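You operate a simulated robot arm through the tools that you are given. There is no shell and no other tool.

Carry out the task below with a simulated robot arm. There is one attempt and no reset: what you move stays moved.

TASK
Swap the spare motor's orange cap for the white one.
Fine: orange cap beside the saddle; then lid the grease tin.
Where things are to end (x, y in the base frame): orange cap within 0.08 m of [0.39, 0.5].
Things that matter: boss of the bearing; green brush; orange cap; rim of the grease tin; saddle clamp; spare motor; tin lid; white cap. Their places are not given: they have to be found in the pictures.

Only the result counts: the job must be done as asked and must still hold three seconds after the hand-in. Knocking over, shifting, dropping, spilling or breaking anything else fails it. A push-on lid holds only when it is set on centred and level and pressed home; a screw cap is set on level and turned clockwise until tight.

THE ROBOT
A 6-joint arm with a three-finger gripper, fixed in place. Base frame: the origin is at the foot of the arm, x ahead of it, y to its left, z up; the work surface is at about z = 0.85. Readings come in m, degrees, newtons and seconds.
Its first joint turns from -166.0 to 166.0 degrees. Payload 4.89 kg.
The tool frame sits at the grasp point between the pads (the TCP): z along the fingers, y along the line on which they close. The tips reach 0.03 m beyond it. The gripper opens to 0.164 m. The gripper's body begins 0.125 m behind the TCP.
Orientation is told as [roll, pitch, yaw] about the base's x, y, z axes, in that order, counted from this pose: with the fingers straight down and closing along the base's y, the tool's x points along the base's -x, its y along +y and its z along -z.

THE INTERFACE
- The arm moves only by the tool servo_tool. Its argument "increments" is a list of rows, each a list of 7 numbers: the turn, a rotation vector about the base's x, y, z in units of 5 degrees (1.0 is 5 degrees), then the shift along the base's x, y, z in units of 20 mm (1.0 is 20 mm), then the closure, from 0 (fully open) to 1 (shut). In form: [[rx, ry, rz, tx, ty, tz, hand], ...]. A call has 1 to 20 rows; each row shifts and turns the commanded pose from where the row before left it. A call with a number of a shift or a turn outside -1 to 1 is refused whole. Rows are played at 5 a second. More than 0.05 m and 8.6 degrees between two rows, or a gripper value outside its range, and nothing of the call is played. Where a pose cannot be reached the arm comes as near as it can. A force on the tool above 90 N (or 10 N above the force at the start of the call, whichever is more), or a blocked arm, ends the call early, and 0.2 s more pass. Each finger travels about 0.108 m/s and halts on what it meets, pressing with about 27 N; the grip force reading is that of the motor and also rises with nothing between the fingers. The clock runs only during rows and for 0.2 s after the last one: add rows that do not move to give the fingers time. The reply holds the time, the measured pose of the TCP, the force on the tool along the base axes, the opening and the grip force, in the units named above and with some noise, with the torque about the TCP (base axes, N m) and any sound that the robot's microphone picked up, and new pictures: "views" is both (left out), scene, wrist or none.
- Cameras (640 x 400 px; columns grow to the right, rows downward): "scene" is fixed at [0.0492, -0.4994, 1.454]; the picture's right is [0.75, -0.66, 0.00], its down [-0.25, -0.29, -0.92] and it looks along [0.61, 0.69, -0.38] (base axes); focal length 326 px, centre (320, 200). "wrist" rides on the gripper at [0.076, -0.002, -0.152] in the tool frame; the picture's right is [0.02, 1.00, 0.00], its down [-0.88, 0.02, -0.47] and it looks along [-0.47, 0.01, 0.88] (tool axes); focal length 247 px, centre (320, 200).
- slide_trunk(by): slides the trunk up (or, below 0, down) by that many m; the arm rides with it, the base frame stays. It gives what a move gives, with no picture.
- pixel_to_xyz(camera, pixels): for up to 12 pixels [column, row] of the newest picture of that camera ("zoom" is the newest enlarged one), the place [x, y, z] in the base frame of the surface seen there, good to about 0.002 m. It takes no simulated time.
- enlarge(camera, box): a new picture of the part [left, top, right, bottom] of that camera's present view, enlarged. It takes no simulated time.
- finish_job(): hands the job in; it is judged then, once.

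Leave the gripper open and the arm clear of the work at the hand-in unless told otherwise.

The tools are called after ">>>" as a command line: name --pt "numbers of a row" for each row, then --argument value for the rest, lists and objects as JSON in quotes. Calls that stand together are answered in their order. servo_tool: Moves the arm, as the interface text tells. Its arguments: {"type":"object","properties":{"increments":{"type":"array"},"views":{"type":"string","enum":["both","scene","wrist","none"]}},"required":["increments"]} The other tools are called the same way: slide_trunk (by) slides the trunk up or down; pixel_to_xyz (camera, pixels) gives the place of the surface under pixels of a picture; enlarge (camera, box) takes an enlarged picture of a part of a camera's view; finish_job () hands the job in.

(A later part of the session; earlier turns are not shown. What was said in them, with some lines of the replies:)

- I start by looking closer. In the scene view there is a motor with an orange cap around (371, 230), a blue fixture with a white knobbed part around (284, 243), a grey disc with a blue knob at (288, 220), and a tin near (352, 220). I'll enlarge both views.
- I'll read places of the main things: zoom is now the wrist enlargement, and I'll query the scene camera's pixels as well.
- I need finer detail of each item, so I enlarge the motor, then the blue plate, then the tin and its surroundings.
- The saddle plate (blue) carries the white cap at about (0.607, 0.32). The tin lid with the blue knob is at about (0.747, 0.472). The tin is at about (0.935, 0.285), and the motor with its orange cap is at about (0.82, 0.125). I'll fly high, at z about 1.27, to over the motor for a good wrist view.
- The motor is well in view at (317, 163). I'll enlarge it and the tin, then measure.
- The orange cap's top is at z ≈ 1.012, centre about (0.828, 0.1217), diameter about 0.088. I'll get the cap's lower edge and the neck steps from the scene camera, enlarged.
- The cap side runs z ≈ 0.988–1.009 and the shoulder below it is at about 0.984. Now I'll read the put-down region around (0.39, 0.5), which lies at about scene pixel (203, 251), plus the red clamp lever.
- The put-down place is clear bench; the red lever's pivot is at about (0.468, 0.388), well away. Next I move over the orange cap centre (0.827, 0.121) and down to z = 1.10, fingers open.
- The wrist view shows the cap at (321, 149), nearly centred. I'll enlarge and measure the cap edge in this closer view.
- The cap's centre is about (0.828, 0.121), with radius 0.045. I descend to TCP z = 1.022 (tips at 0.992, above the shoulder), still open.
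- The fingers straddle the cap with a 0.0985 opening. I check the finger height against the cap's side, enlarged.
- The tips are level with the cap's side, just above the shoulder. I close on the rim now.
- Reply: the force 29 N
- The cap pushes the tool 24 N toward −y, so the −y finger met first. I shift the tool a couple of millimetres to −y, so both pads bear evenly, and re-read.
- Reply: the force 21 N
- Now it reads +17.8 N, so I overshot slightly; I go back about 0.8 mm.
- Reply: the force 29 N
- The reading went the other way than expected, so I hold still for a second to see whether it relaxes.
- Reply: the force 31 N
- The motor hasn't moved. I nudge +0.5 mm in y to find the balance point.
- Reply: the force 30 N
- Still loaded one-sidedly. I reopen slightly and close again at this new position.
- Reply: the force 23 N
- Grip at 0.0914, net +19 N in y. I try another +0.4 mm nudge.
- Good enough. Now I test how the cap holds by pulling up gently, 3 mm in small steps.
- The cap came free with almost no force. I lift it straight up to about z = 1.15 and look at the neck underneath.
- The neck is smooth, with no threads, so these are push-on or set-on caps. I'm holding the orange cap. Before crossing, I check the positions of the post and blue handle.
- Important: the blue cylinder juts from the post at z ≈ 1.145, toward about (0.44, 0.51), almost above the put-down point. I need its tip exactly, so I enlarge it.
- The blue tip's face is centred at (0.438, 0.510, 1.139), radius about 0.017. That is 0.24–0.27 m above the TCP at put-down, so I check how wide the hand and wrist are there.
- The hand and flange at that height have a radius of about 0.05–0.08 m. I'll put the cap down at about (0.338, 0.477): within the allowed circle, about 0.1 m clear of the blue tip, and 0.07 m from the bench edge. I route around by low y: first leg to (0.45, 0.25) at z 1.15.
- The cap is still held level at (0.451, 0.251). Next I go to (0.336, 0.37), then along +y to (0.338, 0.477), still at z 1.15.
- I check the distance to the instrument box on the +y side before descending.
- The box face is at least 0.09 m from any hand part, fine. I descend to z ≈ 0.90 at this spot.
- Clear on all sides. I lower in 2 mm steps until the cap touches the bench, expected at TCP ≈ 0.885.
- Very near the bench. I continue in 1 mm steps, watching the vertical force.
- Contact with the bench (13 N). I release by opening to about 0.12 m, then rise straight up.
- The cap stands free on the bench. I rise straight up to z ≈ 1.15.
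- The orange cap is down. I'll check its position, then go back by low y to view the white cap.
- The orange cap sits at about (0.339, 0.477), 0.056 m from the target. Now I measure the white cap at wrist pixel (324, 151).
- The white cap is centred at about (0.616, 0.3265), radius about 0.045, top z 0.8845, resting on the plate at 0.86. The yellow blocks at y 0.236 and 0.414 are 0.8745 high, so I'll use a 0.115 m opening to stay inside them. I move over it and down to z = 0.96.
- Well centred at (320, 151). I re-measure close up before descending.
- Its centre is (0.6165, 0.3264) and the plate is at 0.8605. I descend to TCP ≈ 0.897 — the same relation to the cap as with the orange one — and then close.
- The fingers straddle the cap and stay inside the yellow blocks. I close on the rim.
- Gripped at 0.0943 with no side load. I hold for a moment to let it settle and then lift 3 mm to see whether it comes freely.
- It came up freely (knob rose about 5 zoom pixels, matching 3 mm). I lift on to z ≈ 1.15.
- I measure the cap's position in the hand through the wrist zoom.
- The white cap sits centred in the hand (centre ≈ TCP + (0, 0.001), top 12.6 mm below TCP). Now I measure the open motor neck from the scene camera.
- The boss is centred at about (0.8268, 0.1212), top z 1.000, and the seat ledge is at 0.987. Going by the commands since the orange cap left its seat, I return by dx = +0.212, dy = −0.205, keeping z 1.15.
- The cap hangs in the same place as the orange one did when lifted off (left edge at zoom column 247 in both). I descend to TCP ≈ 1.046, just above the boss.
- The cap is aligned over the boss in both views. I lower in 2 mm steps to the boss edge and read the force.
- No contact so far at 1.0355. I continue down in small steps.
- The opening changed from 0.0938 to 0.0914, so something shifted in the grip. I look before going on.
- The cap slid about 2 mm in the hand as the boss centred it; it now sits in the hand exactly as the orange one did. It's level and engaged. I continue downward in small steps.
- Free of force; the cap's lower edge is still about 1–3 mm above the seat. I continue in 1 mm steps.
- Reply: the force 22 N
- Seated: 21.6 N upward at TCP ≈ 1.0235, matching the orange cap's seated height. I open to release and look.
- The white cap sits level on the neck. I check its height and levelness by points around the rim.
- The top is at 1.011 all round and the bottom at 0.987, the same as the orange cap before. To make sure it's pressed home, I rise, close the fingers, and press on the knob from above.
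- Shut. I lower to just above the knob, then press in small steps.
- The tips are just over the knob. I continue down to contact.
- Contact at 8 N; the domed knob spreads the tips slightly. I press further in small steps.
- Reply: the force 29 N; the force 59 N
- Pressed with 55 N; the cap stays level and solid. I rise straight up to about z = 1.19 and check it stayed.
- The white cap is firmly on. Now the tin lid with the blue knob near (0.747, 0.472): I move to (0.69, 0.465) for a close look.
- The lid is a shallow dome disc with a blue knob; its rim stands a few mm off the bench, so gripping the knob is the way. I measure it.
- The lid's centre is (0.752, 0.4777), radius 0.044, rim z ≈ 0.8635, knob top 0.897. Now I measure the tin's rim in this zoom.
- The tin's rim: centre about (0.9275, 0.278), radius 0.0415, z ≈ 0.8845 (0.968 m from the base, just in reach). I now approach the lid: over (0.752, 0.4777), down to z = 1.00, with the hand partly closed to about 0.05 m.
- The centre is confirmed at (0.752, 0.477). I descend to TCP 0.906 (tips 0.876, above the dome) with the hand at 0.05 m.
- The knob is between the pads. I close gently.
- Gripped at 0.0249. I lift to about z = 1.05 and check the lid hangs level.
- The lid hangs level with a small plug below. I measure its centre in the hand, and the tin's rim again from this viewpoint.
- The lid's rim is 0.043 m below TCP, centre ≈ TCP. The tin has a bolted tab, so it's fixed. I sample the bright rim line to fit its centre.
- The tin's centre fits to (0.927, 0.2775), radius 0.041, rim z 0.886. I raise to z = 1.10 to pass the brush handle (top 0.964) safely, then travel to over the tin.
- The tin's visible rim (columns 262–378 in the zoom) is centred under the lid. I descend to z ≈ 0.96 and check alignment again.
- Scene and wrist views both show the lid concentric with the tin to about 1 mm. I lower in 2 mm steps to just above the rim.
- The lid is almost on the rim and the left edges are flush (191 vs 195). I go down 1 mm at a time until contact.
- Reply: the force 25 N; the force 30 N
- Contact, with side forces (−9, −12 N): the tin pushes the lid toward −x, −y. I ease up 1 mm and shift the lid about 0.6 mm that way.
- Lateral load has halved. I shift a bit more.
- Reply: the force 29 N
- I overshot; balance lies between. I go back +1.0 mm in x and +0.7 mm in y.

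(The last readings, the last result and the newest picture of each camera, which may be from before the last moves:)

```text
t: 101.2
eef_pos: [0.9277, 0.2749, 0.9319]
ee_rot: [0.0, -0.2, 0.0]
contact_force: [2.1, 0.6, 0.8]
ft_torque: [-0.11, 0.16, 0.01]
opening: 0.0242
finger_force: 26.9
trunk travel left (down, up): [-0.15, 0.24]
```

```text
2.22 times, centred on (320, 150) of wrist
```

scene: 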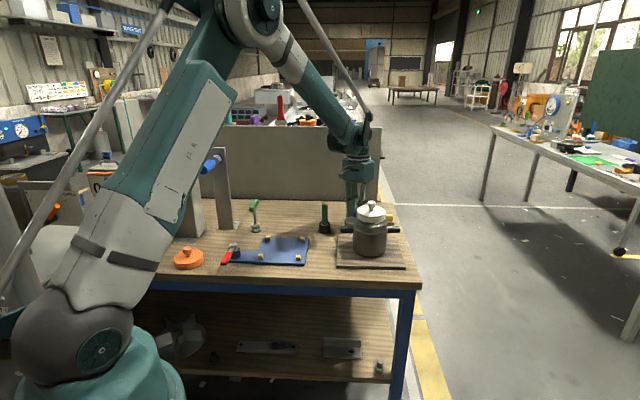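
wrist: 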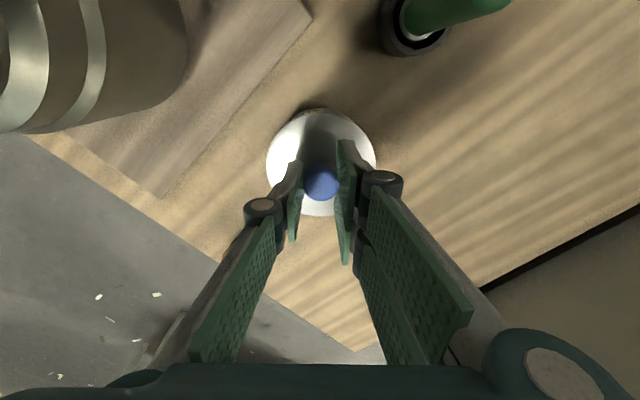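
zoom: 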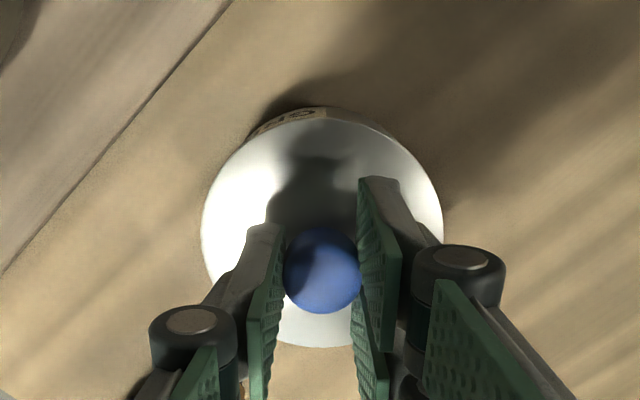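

Side and vertical loads are now nearly zero: the lid is free and centred in the tin. I check the lid's rim height around before pressing.

>>> pixel_to_xyz --camera "zoom" --pixels '[[206, 215], [438, 215], [322, 120], [322, 343], [240, 150], [410, 155], [230, 190], [320, 280], [275, 330], [420, 195]]'

>>> enlarge --camera "scene" --box '[335, 195, 375, 235]'

```text
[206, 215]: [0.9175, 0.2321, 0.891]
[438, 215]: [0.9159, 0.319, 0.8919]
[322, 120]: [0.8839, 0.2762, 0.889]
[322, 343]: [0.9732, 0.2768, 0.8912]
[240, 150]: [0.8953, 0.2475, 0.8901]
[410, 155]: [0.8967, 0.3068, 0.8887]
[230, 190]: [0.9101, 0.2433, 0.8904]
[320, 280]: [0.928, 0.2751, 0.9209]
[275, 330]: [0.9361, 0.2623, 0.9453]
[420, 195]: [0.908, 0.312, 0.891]
```

```text
10.00 times, centred on (355, 215) of scene
```

zoom: 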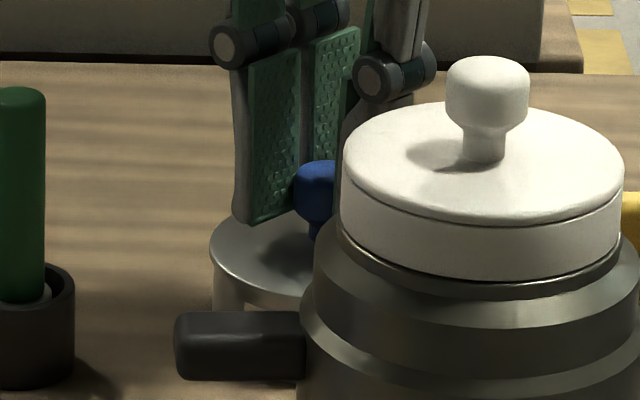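

The rim reads 0.889–0.891 all round (level), 3–5 mm above the tin's rim plane including its own thickness. I press down in 1 mm steps while watching the forces.

>>> servo_tool --pt "0 0 0 0 0 -0.05 1" --pt "0 0 0 0 0 0 1" --views "none"

>>> servo_tool --pt "0 0 0 0 0 -0.05 1" --pt "0 0 0 0 0 0 1" --views "none"

```text
t: 101.8
eef_pos: [0.9279, 0.275, 0.9316]
ee_rot: [0.0, -0.1, 0.0]
contact_force: [6.5, 0.7, 14.4]
ft_torque: [-0.01, 0.04, -0.01]
opening: 0.024
finger_force: 26.9
trunk travel left (down, up): [-0.15, 0.24]
```

```text
t: 102.4
eef_pos: [0.9264, 0.2757, 0.9308]
ee_rot: [0.0, 0.0, 0.1]
contact_force: [5.2, 1.9, 26.0]
ft_torque: [0.03, -0.22, 0.02]
opening: 0.024
finger_force: 26.8
trunk travel left (down, up): [-0.15, 0.24]
```

>>> servo_tool --pt "0 0 0 0 0 -0.05 1" --pt "0 0 0 0 0 0 1" --views "none"

>>> servo_tool --pt "0 0 0 0 0 -0.05 1" --pt "0 0 0 0 0 0 1" --views "both"

>>> enlarge --camera "wrist" --box '[240, 60, 400, 240]'

```text
t: 103.0
eef_pos: [0.9271, 0.2763, 0.9285]
ee_rot: [0.0, 0.0, 0.0]
contact_force: [0.6, -1.2, 24.4]
ft_torque: [-0.11, 0.06, 0.02]
opening: 0.0242
finger_force: 27.1
trunk travel left (down, up): [-0.15, 0.24]
```

```text
t: 103.6
eef_pos: [0.9271, 0.276, 0.9275]
ee_rot: [0.0, 0.0, 0.0]
contact_force: [-1.9, -0.1, 19.1]
ft_torque: [0.03, 0.06, 0.01]
opening: 0.0237
finger_force: 26.3
trunk travel left (down, up): [-0.15, 0.24]
```

scene: 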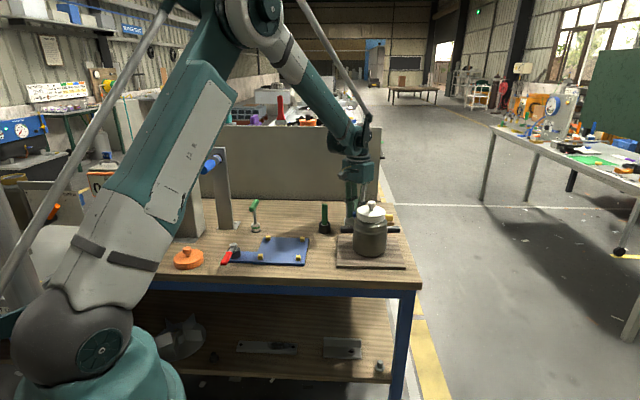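
wrist: 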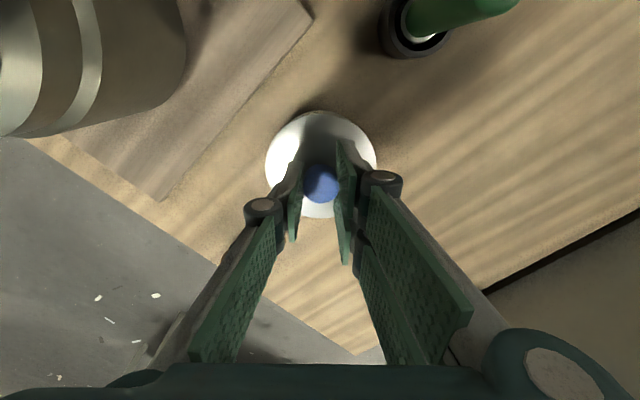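

```text
2.22 times, centred on (320, 150) of wrist
```

zoom: 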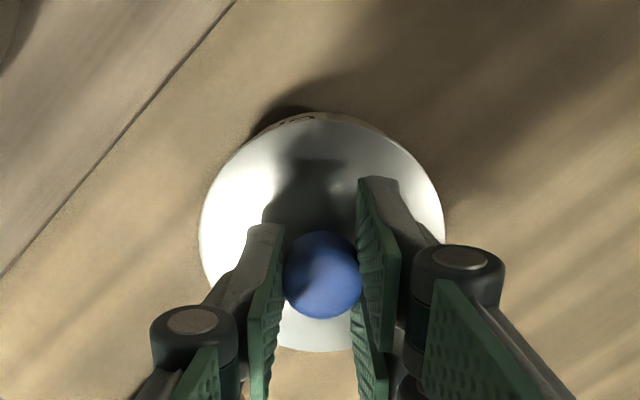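

The fingers are slipping down the knob at around 25 N while the lid stays. I check the lid's height again.

>>> pixel_to_xyz --camera "zoom" --pixels '[[204, 220], [440, 220], [322, 124], [322, 346], [240, 155], [410, 160], [230, 195], [420, 200], [300, 115], [290, 342], [350, 345], [320, 285]]'

```text
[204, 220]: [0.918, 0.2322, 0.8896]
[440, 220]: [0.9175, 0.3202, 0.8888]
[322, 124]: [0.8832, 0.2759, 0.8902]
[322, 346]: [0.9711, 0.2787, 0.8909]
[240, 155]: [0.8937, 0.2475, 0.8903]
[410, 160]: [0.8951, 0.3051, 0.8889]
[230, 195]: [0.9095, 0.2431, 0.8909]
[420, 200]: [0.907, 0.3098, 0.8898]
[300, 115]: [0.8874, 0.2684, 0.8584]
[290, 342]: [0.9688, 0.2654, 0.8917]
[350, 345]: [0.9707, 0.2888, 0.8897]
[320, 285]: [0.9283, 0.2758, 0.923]
```

The lid's rim is at 0.890 all round, level, and its centre (0.927, 0.276) matches the tin's. I release the knob with a small opening and lift clear.

>>> servo_tool --pt "0 0 0 0 0 0.03 0.8" --pt "0 0 0 0 0 0 0.7" --pt "0 0 0 0 0 0 0.68" --pt "0 0 0 0 0 0 0.68" --views "none"

>>> servo_tool --pt "0 0 0 0 0 0.3 0.68" --pt "0 0 0 0 0 0.8 0.68" --pt "0 0 0 0 0 0.9 0.68" --pt "0 0 0 0 0 0.9 0.68" --pt "0 0 0 0 0 0.6 0.68" --pt "0 0 0 0 0 0 0.68" --views "both"

>>> enlarge --camera "wrist" --box '[240, 60, 400, 240]'

>>> enlarge --camera "scene" --box '[335, 195, 375, 235]'

```text
t: 104.6
eef_pos: [0.9269, 0.2746, 0.929]
ee_rot: [0.0, 0.0, 0.0]
contact_force: [0.6, -0.5, -0.7]
ft_torque: [0.0, -0.04, -0.04]
opening: 0.0524
finger_force: 0.0
trunk travel left (down, up): [-0.15, 0.24]
```

```text
t: 106.0
eef_pos: [0.9271, 0.275, 0.9983]
ee_rot: [0.1, 0.0, -0.1]
contact_force: [-1.0, -0.2, 1.2]
ft_torque: [0.0, -0.04, 0.04]
opening: 0.0525
finger_force: 0.0
trunk travel left (down, up): [-0.15, 0.24]
```

scene: 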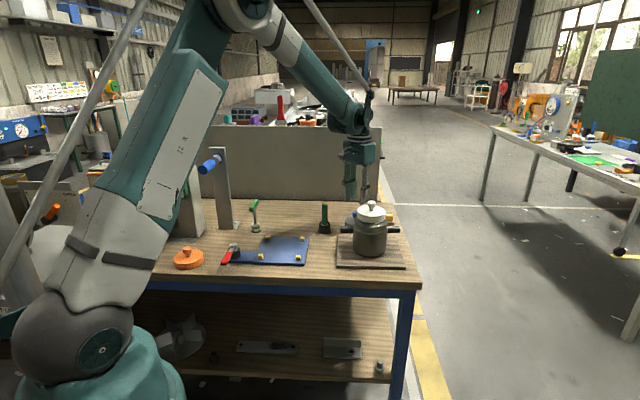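
wrist: 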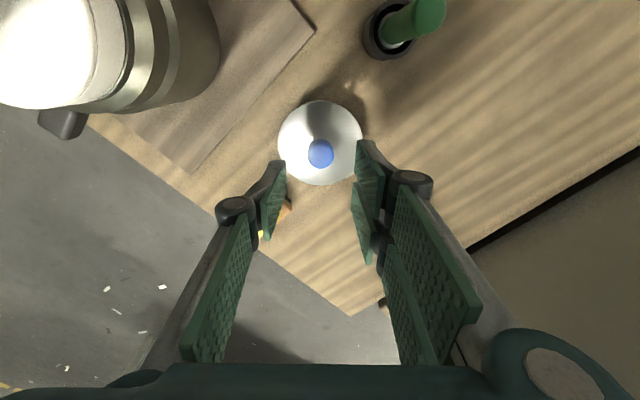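

```text
2.22 times, centred on (320, 150) of wrist
```

zoom: 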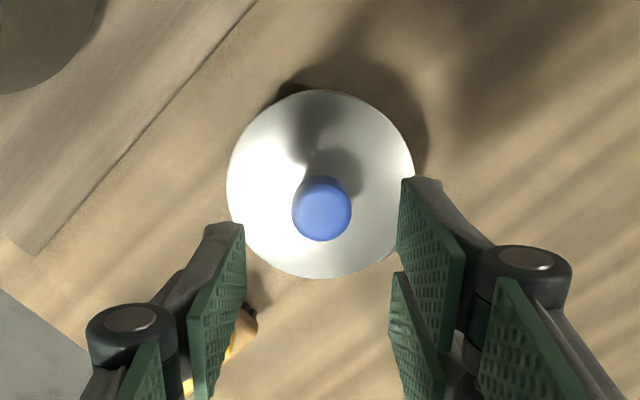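

```text
10.00 times, centred on (355, 215) of scene
```

zoom: 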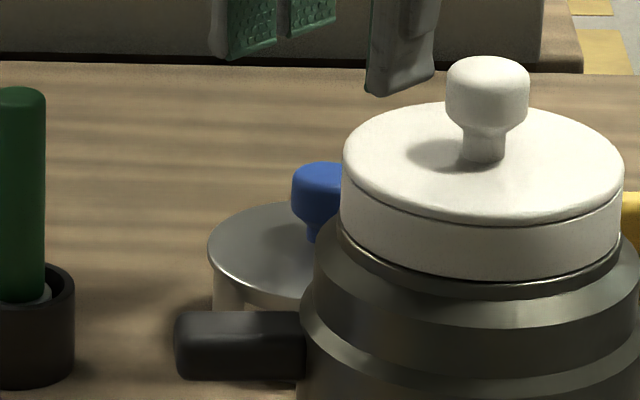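

The lid stays put and looks level. I measure its rim, then press on the knob with shut fingers.

>>> pixel_to_xyz --camera "zoom" --pixels '[[231, 182], [411, 175], [321, 94], [321, 274], [255, 240], [262, 115], [385, 120], [375, 255], [321, 210], [296, 208], [347, 208], [270, 250]]'

>>> servo_tool --pt "0 0 0 0 0 0 0.8" --pt "0 0 0 0 0 0 1" --pt "0 0 0 0 0 0 1" --pt "0 0 0 0 0 -0.5 1" --pt "0 0 0 0 0 -0.5 1" --pt "0 0 0 0 0 -0.4 1" --pt "0 0 0 0 0 0 1" --views "none"

```text
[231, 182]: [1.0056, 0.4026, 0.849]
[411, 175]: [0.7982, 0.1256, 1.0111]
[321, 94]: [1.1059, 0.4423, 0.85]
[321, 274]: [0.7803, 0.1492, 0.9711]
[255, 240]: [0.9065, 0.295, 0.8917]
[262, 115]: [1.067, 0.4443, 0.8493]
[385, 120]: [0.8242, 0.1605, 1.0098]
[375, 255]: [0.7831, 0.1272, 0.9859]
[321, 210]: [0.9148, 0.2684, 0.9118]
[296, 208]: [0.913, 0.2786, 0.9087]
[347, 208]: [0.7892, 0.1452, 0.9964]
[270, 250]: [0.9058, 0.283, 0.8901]
```

```text
t: 107.6
eef_pos: [0.9271, 0.2749, 0.9698]
ee_rot: [-0.1, 0.0, 0.0]
contact_force: [0.2, -0.9, -0.2]
ft_torque: [-0.04, 0.01, 0.0]
opening: 0.0002
finger_force: 26.5
trunk travel left (down, up): [-0.15, 0.24]
```

Fingers are shut at z 0.970. I lower to the knob top (contact expected near 0.949–0.953) and then press.

>>> servo_tool --pt "0 0 0 0 0 -0.4 1" --pt "0 0 0 0 0 -0.3 1" --pt "0 0 0 0 0 -0.1 1" --pt "0 0 0 0 0 0 1" --views "wrist"

>>> enlarge --camera "wrist" --box '[240, 60, 400, 240]'

```text
t: 108.6
eef_pos: [0.927, 0.2748, 0.9537]
ee_rot: [0.0, 0.0, 0.1]
contact_force: [-0.4, 0.0, 0.9]
ft_torque: [0.05, -0.02, -0.04]
opening: 0.0001
finger_force: 26.8
trunk travel left (down, up): [-0.15, 0.24]
```

wrist: 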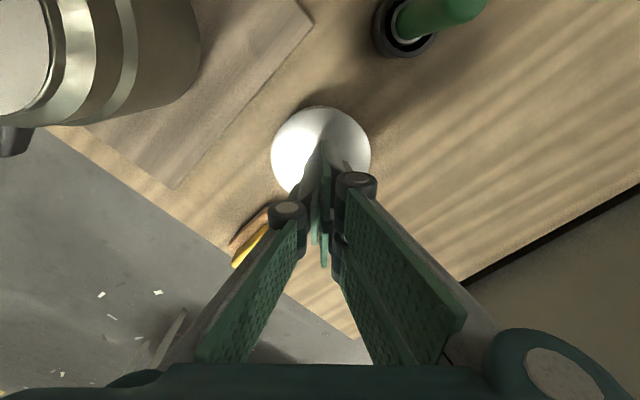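

```text
2.22 times, centred on (320, 150) of wrist
```

zoom: 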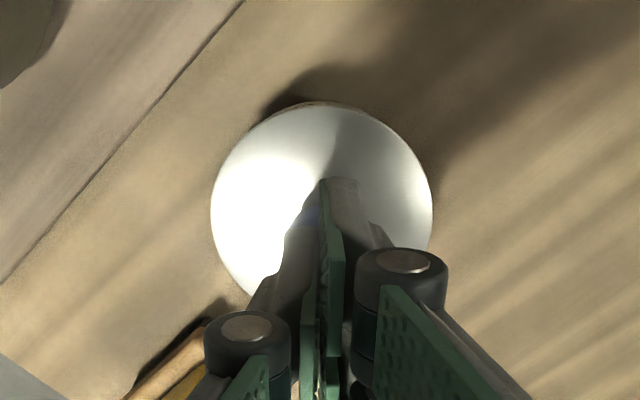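

>>> servo_tool --pt "0 0 0 0 0 -0.05 1" --pt "0 0 0 0 0 -0.05 1" --pt "0 0 0 0 0 0 1" --views "none"

>>> servo_tool --pt "0 0 0 0 0 -0.05 1" --pt "0 0 0 0 0 0 1" --views "none"

>>> servo_tool --pt "0 0 0 0 0 -0.05 1" --pt "0 0 0 0 0 0 1" --views "none"

```text
t: 109.4
eef_pos: [0.9271, 0.276, 0.9505]
ee_rot: [0.0, 0.0, 0.0]
contact_force: [0.3, 0.2, -0.4]
ft_torque: [-0.03, 0.05, -0.01]
opening: 0.0001
finger_force: 27.3
trunk travel left (down, up): [-0.15, 0.24]
```

```text
t: 110.0
eef_pos: [0.9261, 0.275, 0.9521]
ee_rot: [0.0, 0.0, 0.0]
contact_force: [0.3, 0.2, 1.1]
ft_torque: [0.02, 0.02, 0.0]
opening: 0.0
finger_force: 26.5
trunk travel left (down, up): [-0.15, 0.24]
```

```text
t: 110.6
eef_pos: [0.9262, 0.2757, 0.9494]
ee_rot: [0.0, 0.0, 0.0]
contact_force: [-0.7, 1.3, 0.1]
ft_torque: [-0.01, 0.02, -0.02]
opening: 0.0
finger_force: 26.9
trunk travel left (down, up): [-0.15, 0.24]
```

>>> servo_tool --pt "0 0 0 0 0 -0.05 1" --pt "0 0 0 0 0 0 1" --views "none"

>>> servo_tool --pt "0 0 0 0 0 -0.05 1" --pt "0 0 0 0 0 0 1" --views "none"

>>> servo_tool --pt "0 0 0 0 0 -0.05 1" --pt "0 0 0 0 0 0 1" --views "none"

```text
t: 111.2
eef_pos: [0.9279, 0.2756, 0.95]
ee_rot: [0.1, 0.0, 0.0]
contact_force: [0.6, 0.7, 0.3]
ft_torque: [0.02, 0.02, -0.01]
opening: 0.0058
finger_force: 27.0
trunk travel left (down, up): [-0.15, 0.24]
```

```text
t: 111.8
eef_pos: [0.927, 0.2763, 0.949]
ee_rot: [-0.1, 0.0, 0.0]
contact_force: [1.1, 1.3, 8.4]
ft_torque: [0.06, 0.01, 0.0]
opening: 0.0058
finger_force: 26.8
trunk travel left (down, up): [-0.15, 0.24]
```

```text
t: 112.4
eef_pos: [0.9276, 0.2762, 0.9481]
ee_rot: [0.0, -0.2, 0.0]
contact_force: [5.3, 4.1, 23.0]
ft_torque: [0.1, -0.13, -0.02]
opening: 0.0062
finger_force: 26.6
trunk travel left (down, up): [-0.15, 0.24]
```

Contact; 23 N now. I press on.

>>> servo_tool --pt "0 0 0 0 0 -0.05 1" --pt "0 0 0 0 0 0 1" --views "none"

>>> servo_tool --pt "0 0 0 0 0 -0.05 1" --pt "0 0 0 0 0 0 1" --views "both"

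>>> enlarge --camera "scene" --box '[335, 195, 375, 235]'

```text
t: 113.0
eef_pos: [0.9274, 0.2761, 0.9482]
ee_rot: [0.0, -0.2, 0.0]
contact_force: [16.3, 7.9, 43.9]
ft_torque: [0.27, -0.44, -0.03]
opening: 0.0062
finger_force: 26.4
trunk travel left (down, up): [-0.15, 0.24]
```

```text
t: 113.6
eef_pos: [0.9265, 0.2748, 0.9477]
ee_rot: [0.0, -0.2, 0.0]
contact_force: [29.6, 11.8, 79.7]
ft_torque: [0.4, -0.85, -0.04]
opening: 0.0059
finger_force: 26.9
trunk travel left (down, up): [-0.15, 0.24]
```

scene: 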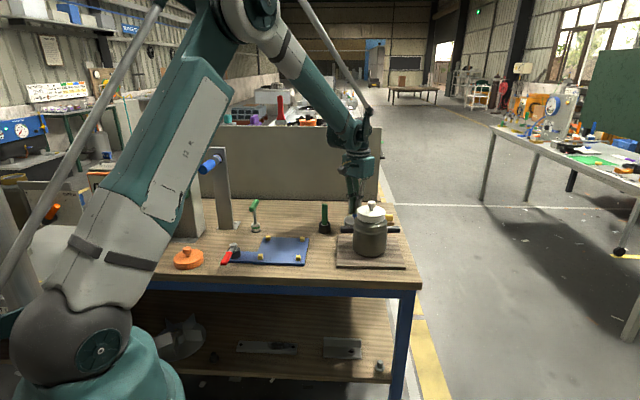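
wrist: 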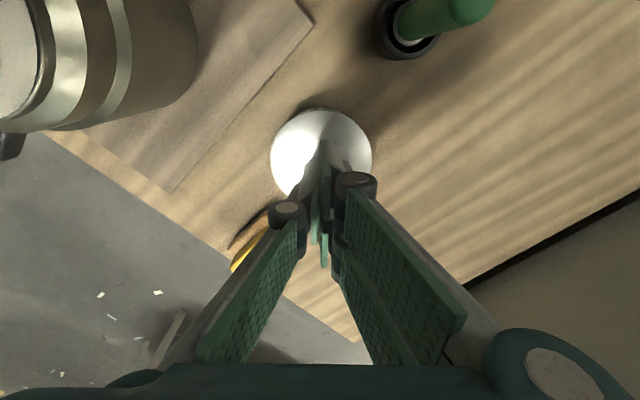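

```text
10.00 times, centred on (355, 215) of scene
```

zoom: 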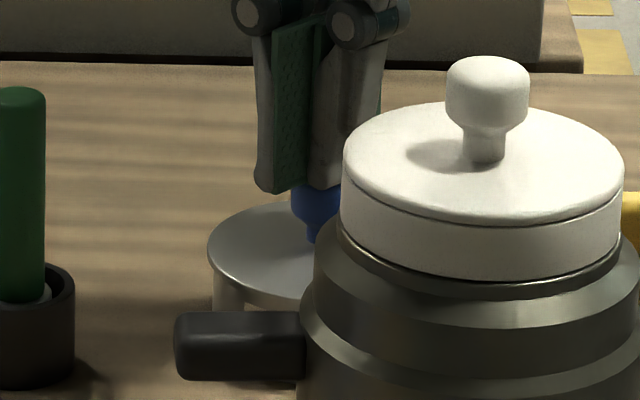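

Pressed with 80 N without any further movement: it is home. I back off straight up.

>>> servo_tool --pt "0 0 0 0 0 0.1 1" --pt "0 0 0 0 0 0.3 1" --pt "0 0 0 0 0 0.8 1" --pt "0 0 0 0 0 0.9 1" --pt "0 0 0 0 0 0.9 0.8" --pt "0 0 0 0 0 0.9 0.6" --pt "0 0 0 0 0 0.9 0.4" --pt "0 0 0 0 0 0.9 0.3" --pt "0 0 0 0 0 0.9 0.3" --pt "0 0 0 0 0 0.9 0.3" --pt "0 0 0 0 0 0 0.3" --views "both"

>>> enlarge --camera "scene" --box '[335, 195, 375, 235]'

>>> enlarge --camera "wrist" --box '[260, 60, 380, 180]'

```text
t: 116.0
eef_pos: [0.9272, 0.2757, 1.0963]
ee_rot: [0.0, 0.1, 0.1]
contact_force: [-0.2, -1.1, 0.4]
ft_torque: [0.03, 0.0, 0.01]
opening: 0.1147
finger_force: 0.0
trunk travel left (down, up): [-0.15, 0.24]
```

scene: 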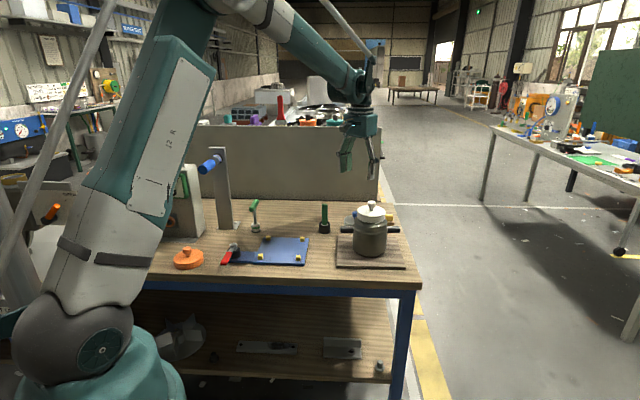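
wrist: 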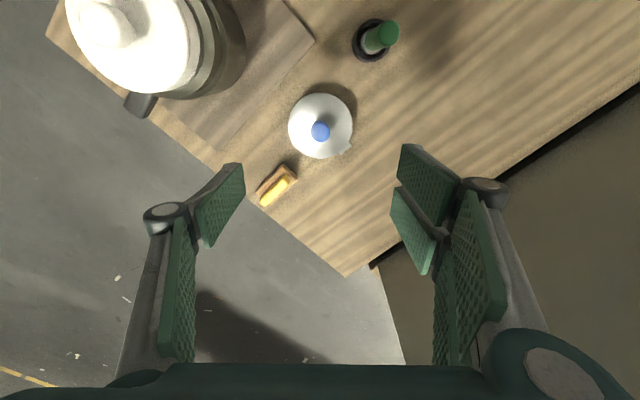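

```text
10.00 times, centred on (355, 215) of scene
```

zoom: 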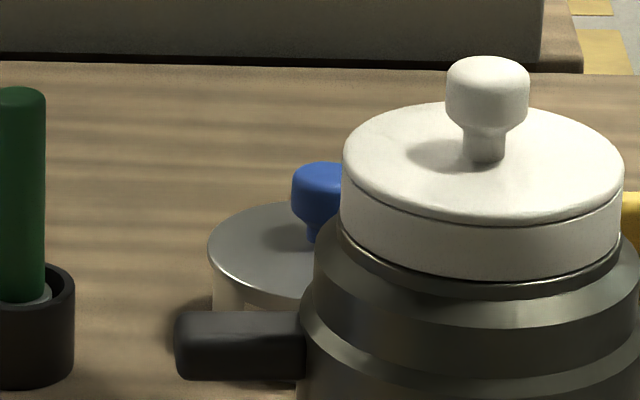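

```text
3.33 times, centred on (320, 120) of wrist
```

zoom: 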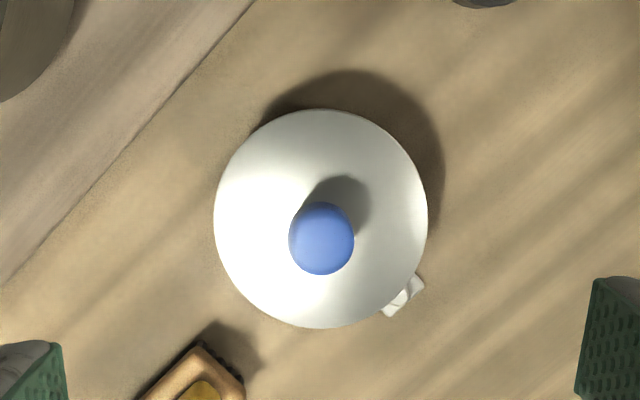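

The lid sits flush. I check its levelness and centre once more from this view.

>>> pixel_to_xyz --camera "zoom" --pixels '[[218, 215], [424, 215], [321, 114], [321, 323], [250, 295], [392, 295], [250, 140], [392, 140], [321, 240], [335, 210]]'

```text
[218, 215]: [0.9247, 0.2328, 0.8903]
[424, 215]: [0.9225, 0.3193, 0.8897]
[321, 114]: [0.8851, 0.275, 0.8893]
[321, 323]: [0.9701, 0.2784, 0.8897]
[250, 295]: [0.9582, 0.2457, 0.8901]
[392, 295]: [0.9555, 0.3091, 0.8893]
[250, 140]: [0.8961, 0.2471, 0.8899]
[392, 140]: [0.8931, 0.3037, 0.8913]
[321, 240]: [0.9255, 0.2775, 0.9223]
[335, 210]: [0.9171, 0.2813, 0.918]
```

The lid rim is at 0.890 ± 0.001 all round, centred at (0.9276, 0.276): level and concentric. Finally I open the gripper fully and retreat up and back over the bench at z ≈ 1.28.

>>> servo_tool --pt "0 0 0 0 0 0.6 0.3" --pt "0 0 0 0 0 1 0.2" --pt "0 0 0 0 0 1 0.1" --pt "0 0 0 0 0 1 0" --pt "0 0 0 0 0 1 0" --pt "0 0 0 -0.3 0 1 0" --pt "0 0 0 -0.6 0 1 0" --pt "0 0 0 -0.9 0 1 0" --pt "0 0 0 -0.95 0 1 0" --pt "0 0 0 -0.95 0 0.6 0" --pt "0 0 0 -0.95 0 0 0" --pt "0 0 0 -0.95 0 0 0" --pt "0 0 0 -0.95 0 0 0" --pt "0 0 0 -0.95 0 0 0" --pt "0 0 0 -0.95 0 0 0" --pt "0 0 0 -0.95 0 0 0" --pt "0 0 0 -0.95 0 0 0" --pt "0 0 0 -0.95 0 0 0" --pt "0 0 0 -0.5 0 0 0" --pt "0 0 0 0 0 0 0" --views "both"

>>> enlarge --camera "scene" --box '[160, 180, 420, 290]'

>>> pixel_to_xyz --camera "scene" --pixels '[[188, 253], [188, 260], [175, 262], [203, 262], [371, 206], [371, 216], [324, 205], [289, 237]]'

```text
t: 120.2
eef_pos: [0.6895, 0.274, 1.279]
ee_rot: [0.0, 0.1, 0.1]
contact_force: [-0.4, 0.3, 0.0]
ft_torque: [0.02, -0.04, 0.02]
opening: 0.164
finger_force: 0.1
trunk travel left (down, up): [-0.15, 0.24]
```

scene: 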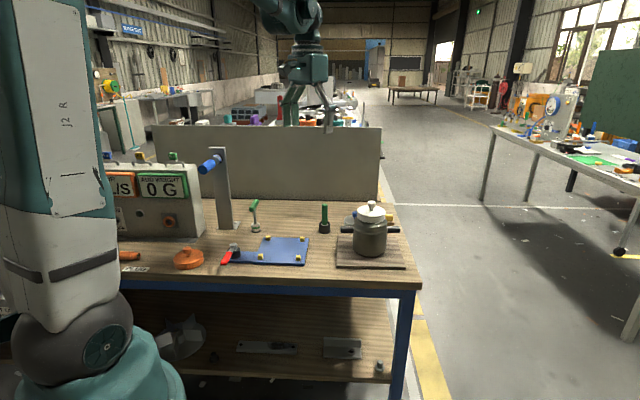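
wrist: 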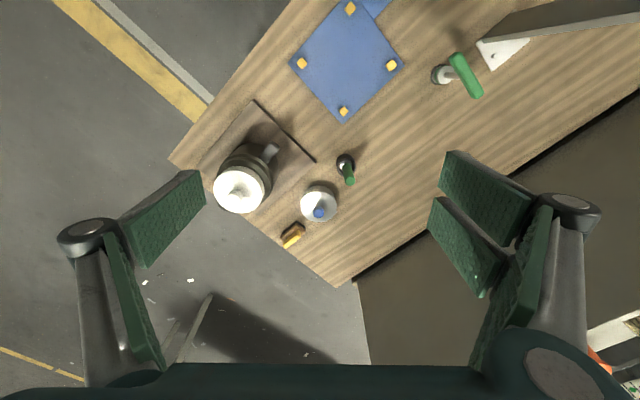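

```text
2.46 times, centred on (290, 235) of scene
```

zoom: 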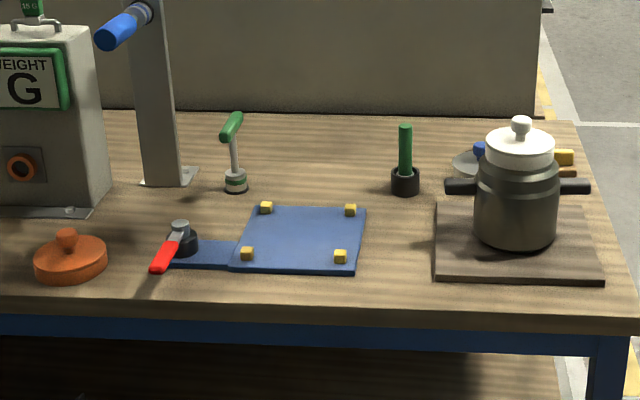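

```text
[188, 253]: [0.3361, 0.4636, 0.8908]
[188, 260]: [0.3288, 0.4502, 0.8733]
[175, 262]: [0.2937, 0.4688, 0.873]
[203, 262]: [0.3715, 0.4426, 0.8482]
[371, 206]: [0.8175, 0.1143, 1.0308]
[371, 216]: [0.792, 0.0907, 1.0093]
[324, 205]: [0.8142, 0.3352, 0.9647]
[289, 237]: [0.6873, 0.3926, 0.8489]
```

Everything is in place. The white cap is seated on the motor. The orange cap stands on the bench at about (0.338, 0.476), beside the saddle and 0.057 m from the target. The tin is lidded level. The brush, clamp lever and other items haven't moved. The gripper is open and the arm is clear, so I hand in.

>>> finish_job

```text
The job is handed in.
```

I swapped the caps and lidded the grease tin. The job is handed in, but I haven't been told how it was judged.

- **White cap:** it sits level on the spare motor at the height the orange cap had. I pressed it down with about 55 N, and it came out level.
- **Orange cap:** it stands on the bench at about (0.338, 0.476), roughly 0.057 m from [0.39, 0.5] and inside the 0.08 m allowed. I set it off-centre because the blue grip on the post juts out just above that point.
- **Tin lid:** it is on the grease tin, level to about 1 mm and centred to within about 1.5 mm. I pressed it with about 80 N and it moved no further.

The neck under the orange cap had no threads, so I treated the white cap as push-on. The microphone picked up no click when I pressed either the white cap or the tin lid. "Pressed home" therefore rests on the forces and measured heights.

The brush, the saddle clamp and the other things on the bench looked undisturbed in the last pictures. The gripper is open and the arm is clear of the work.
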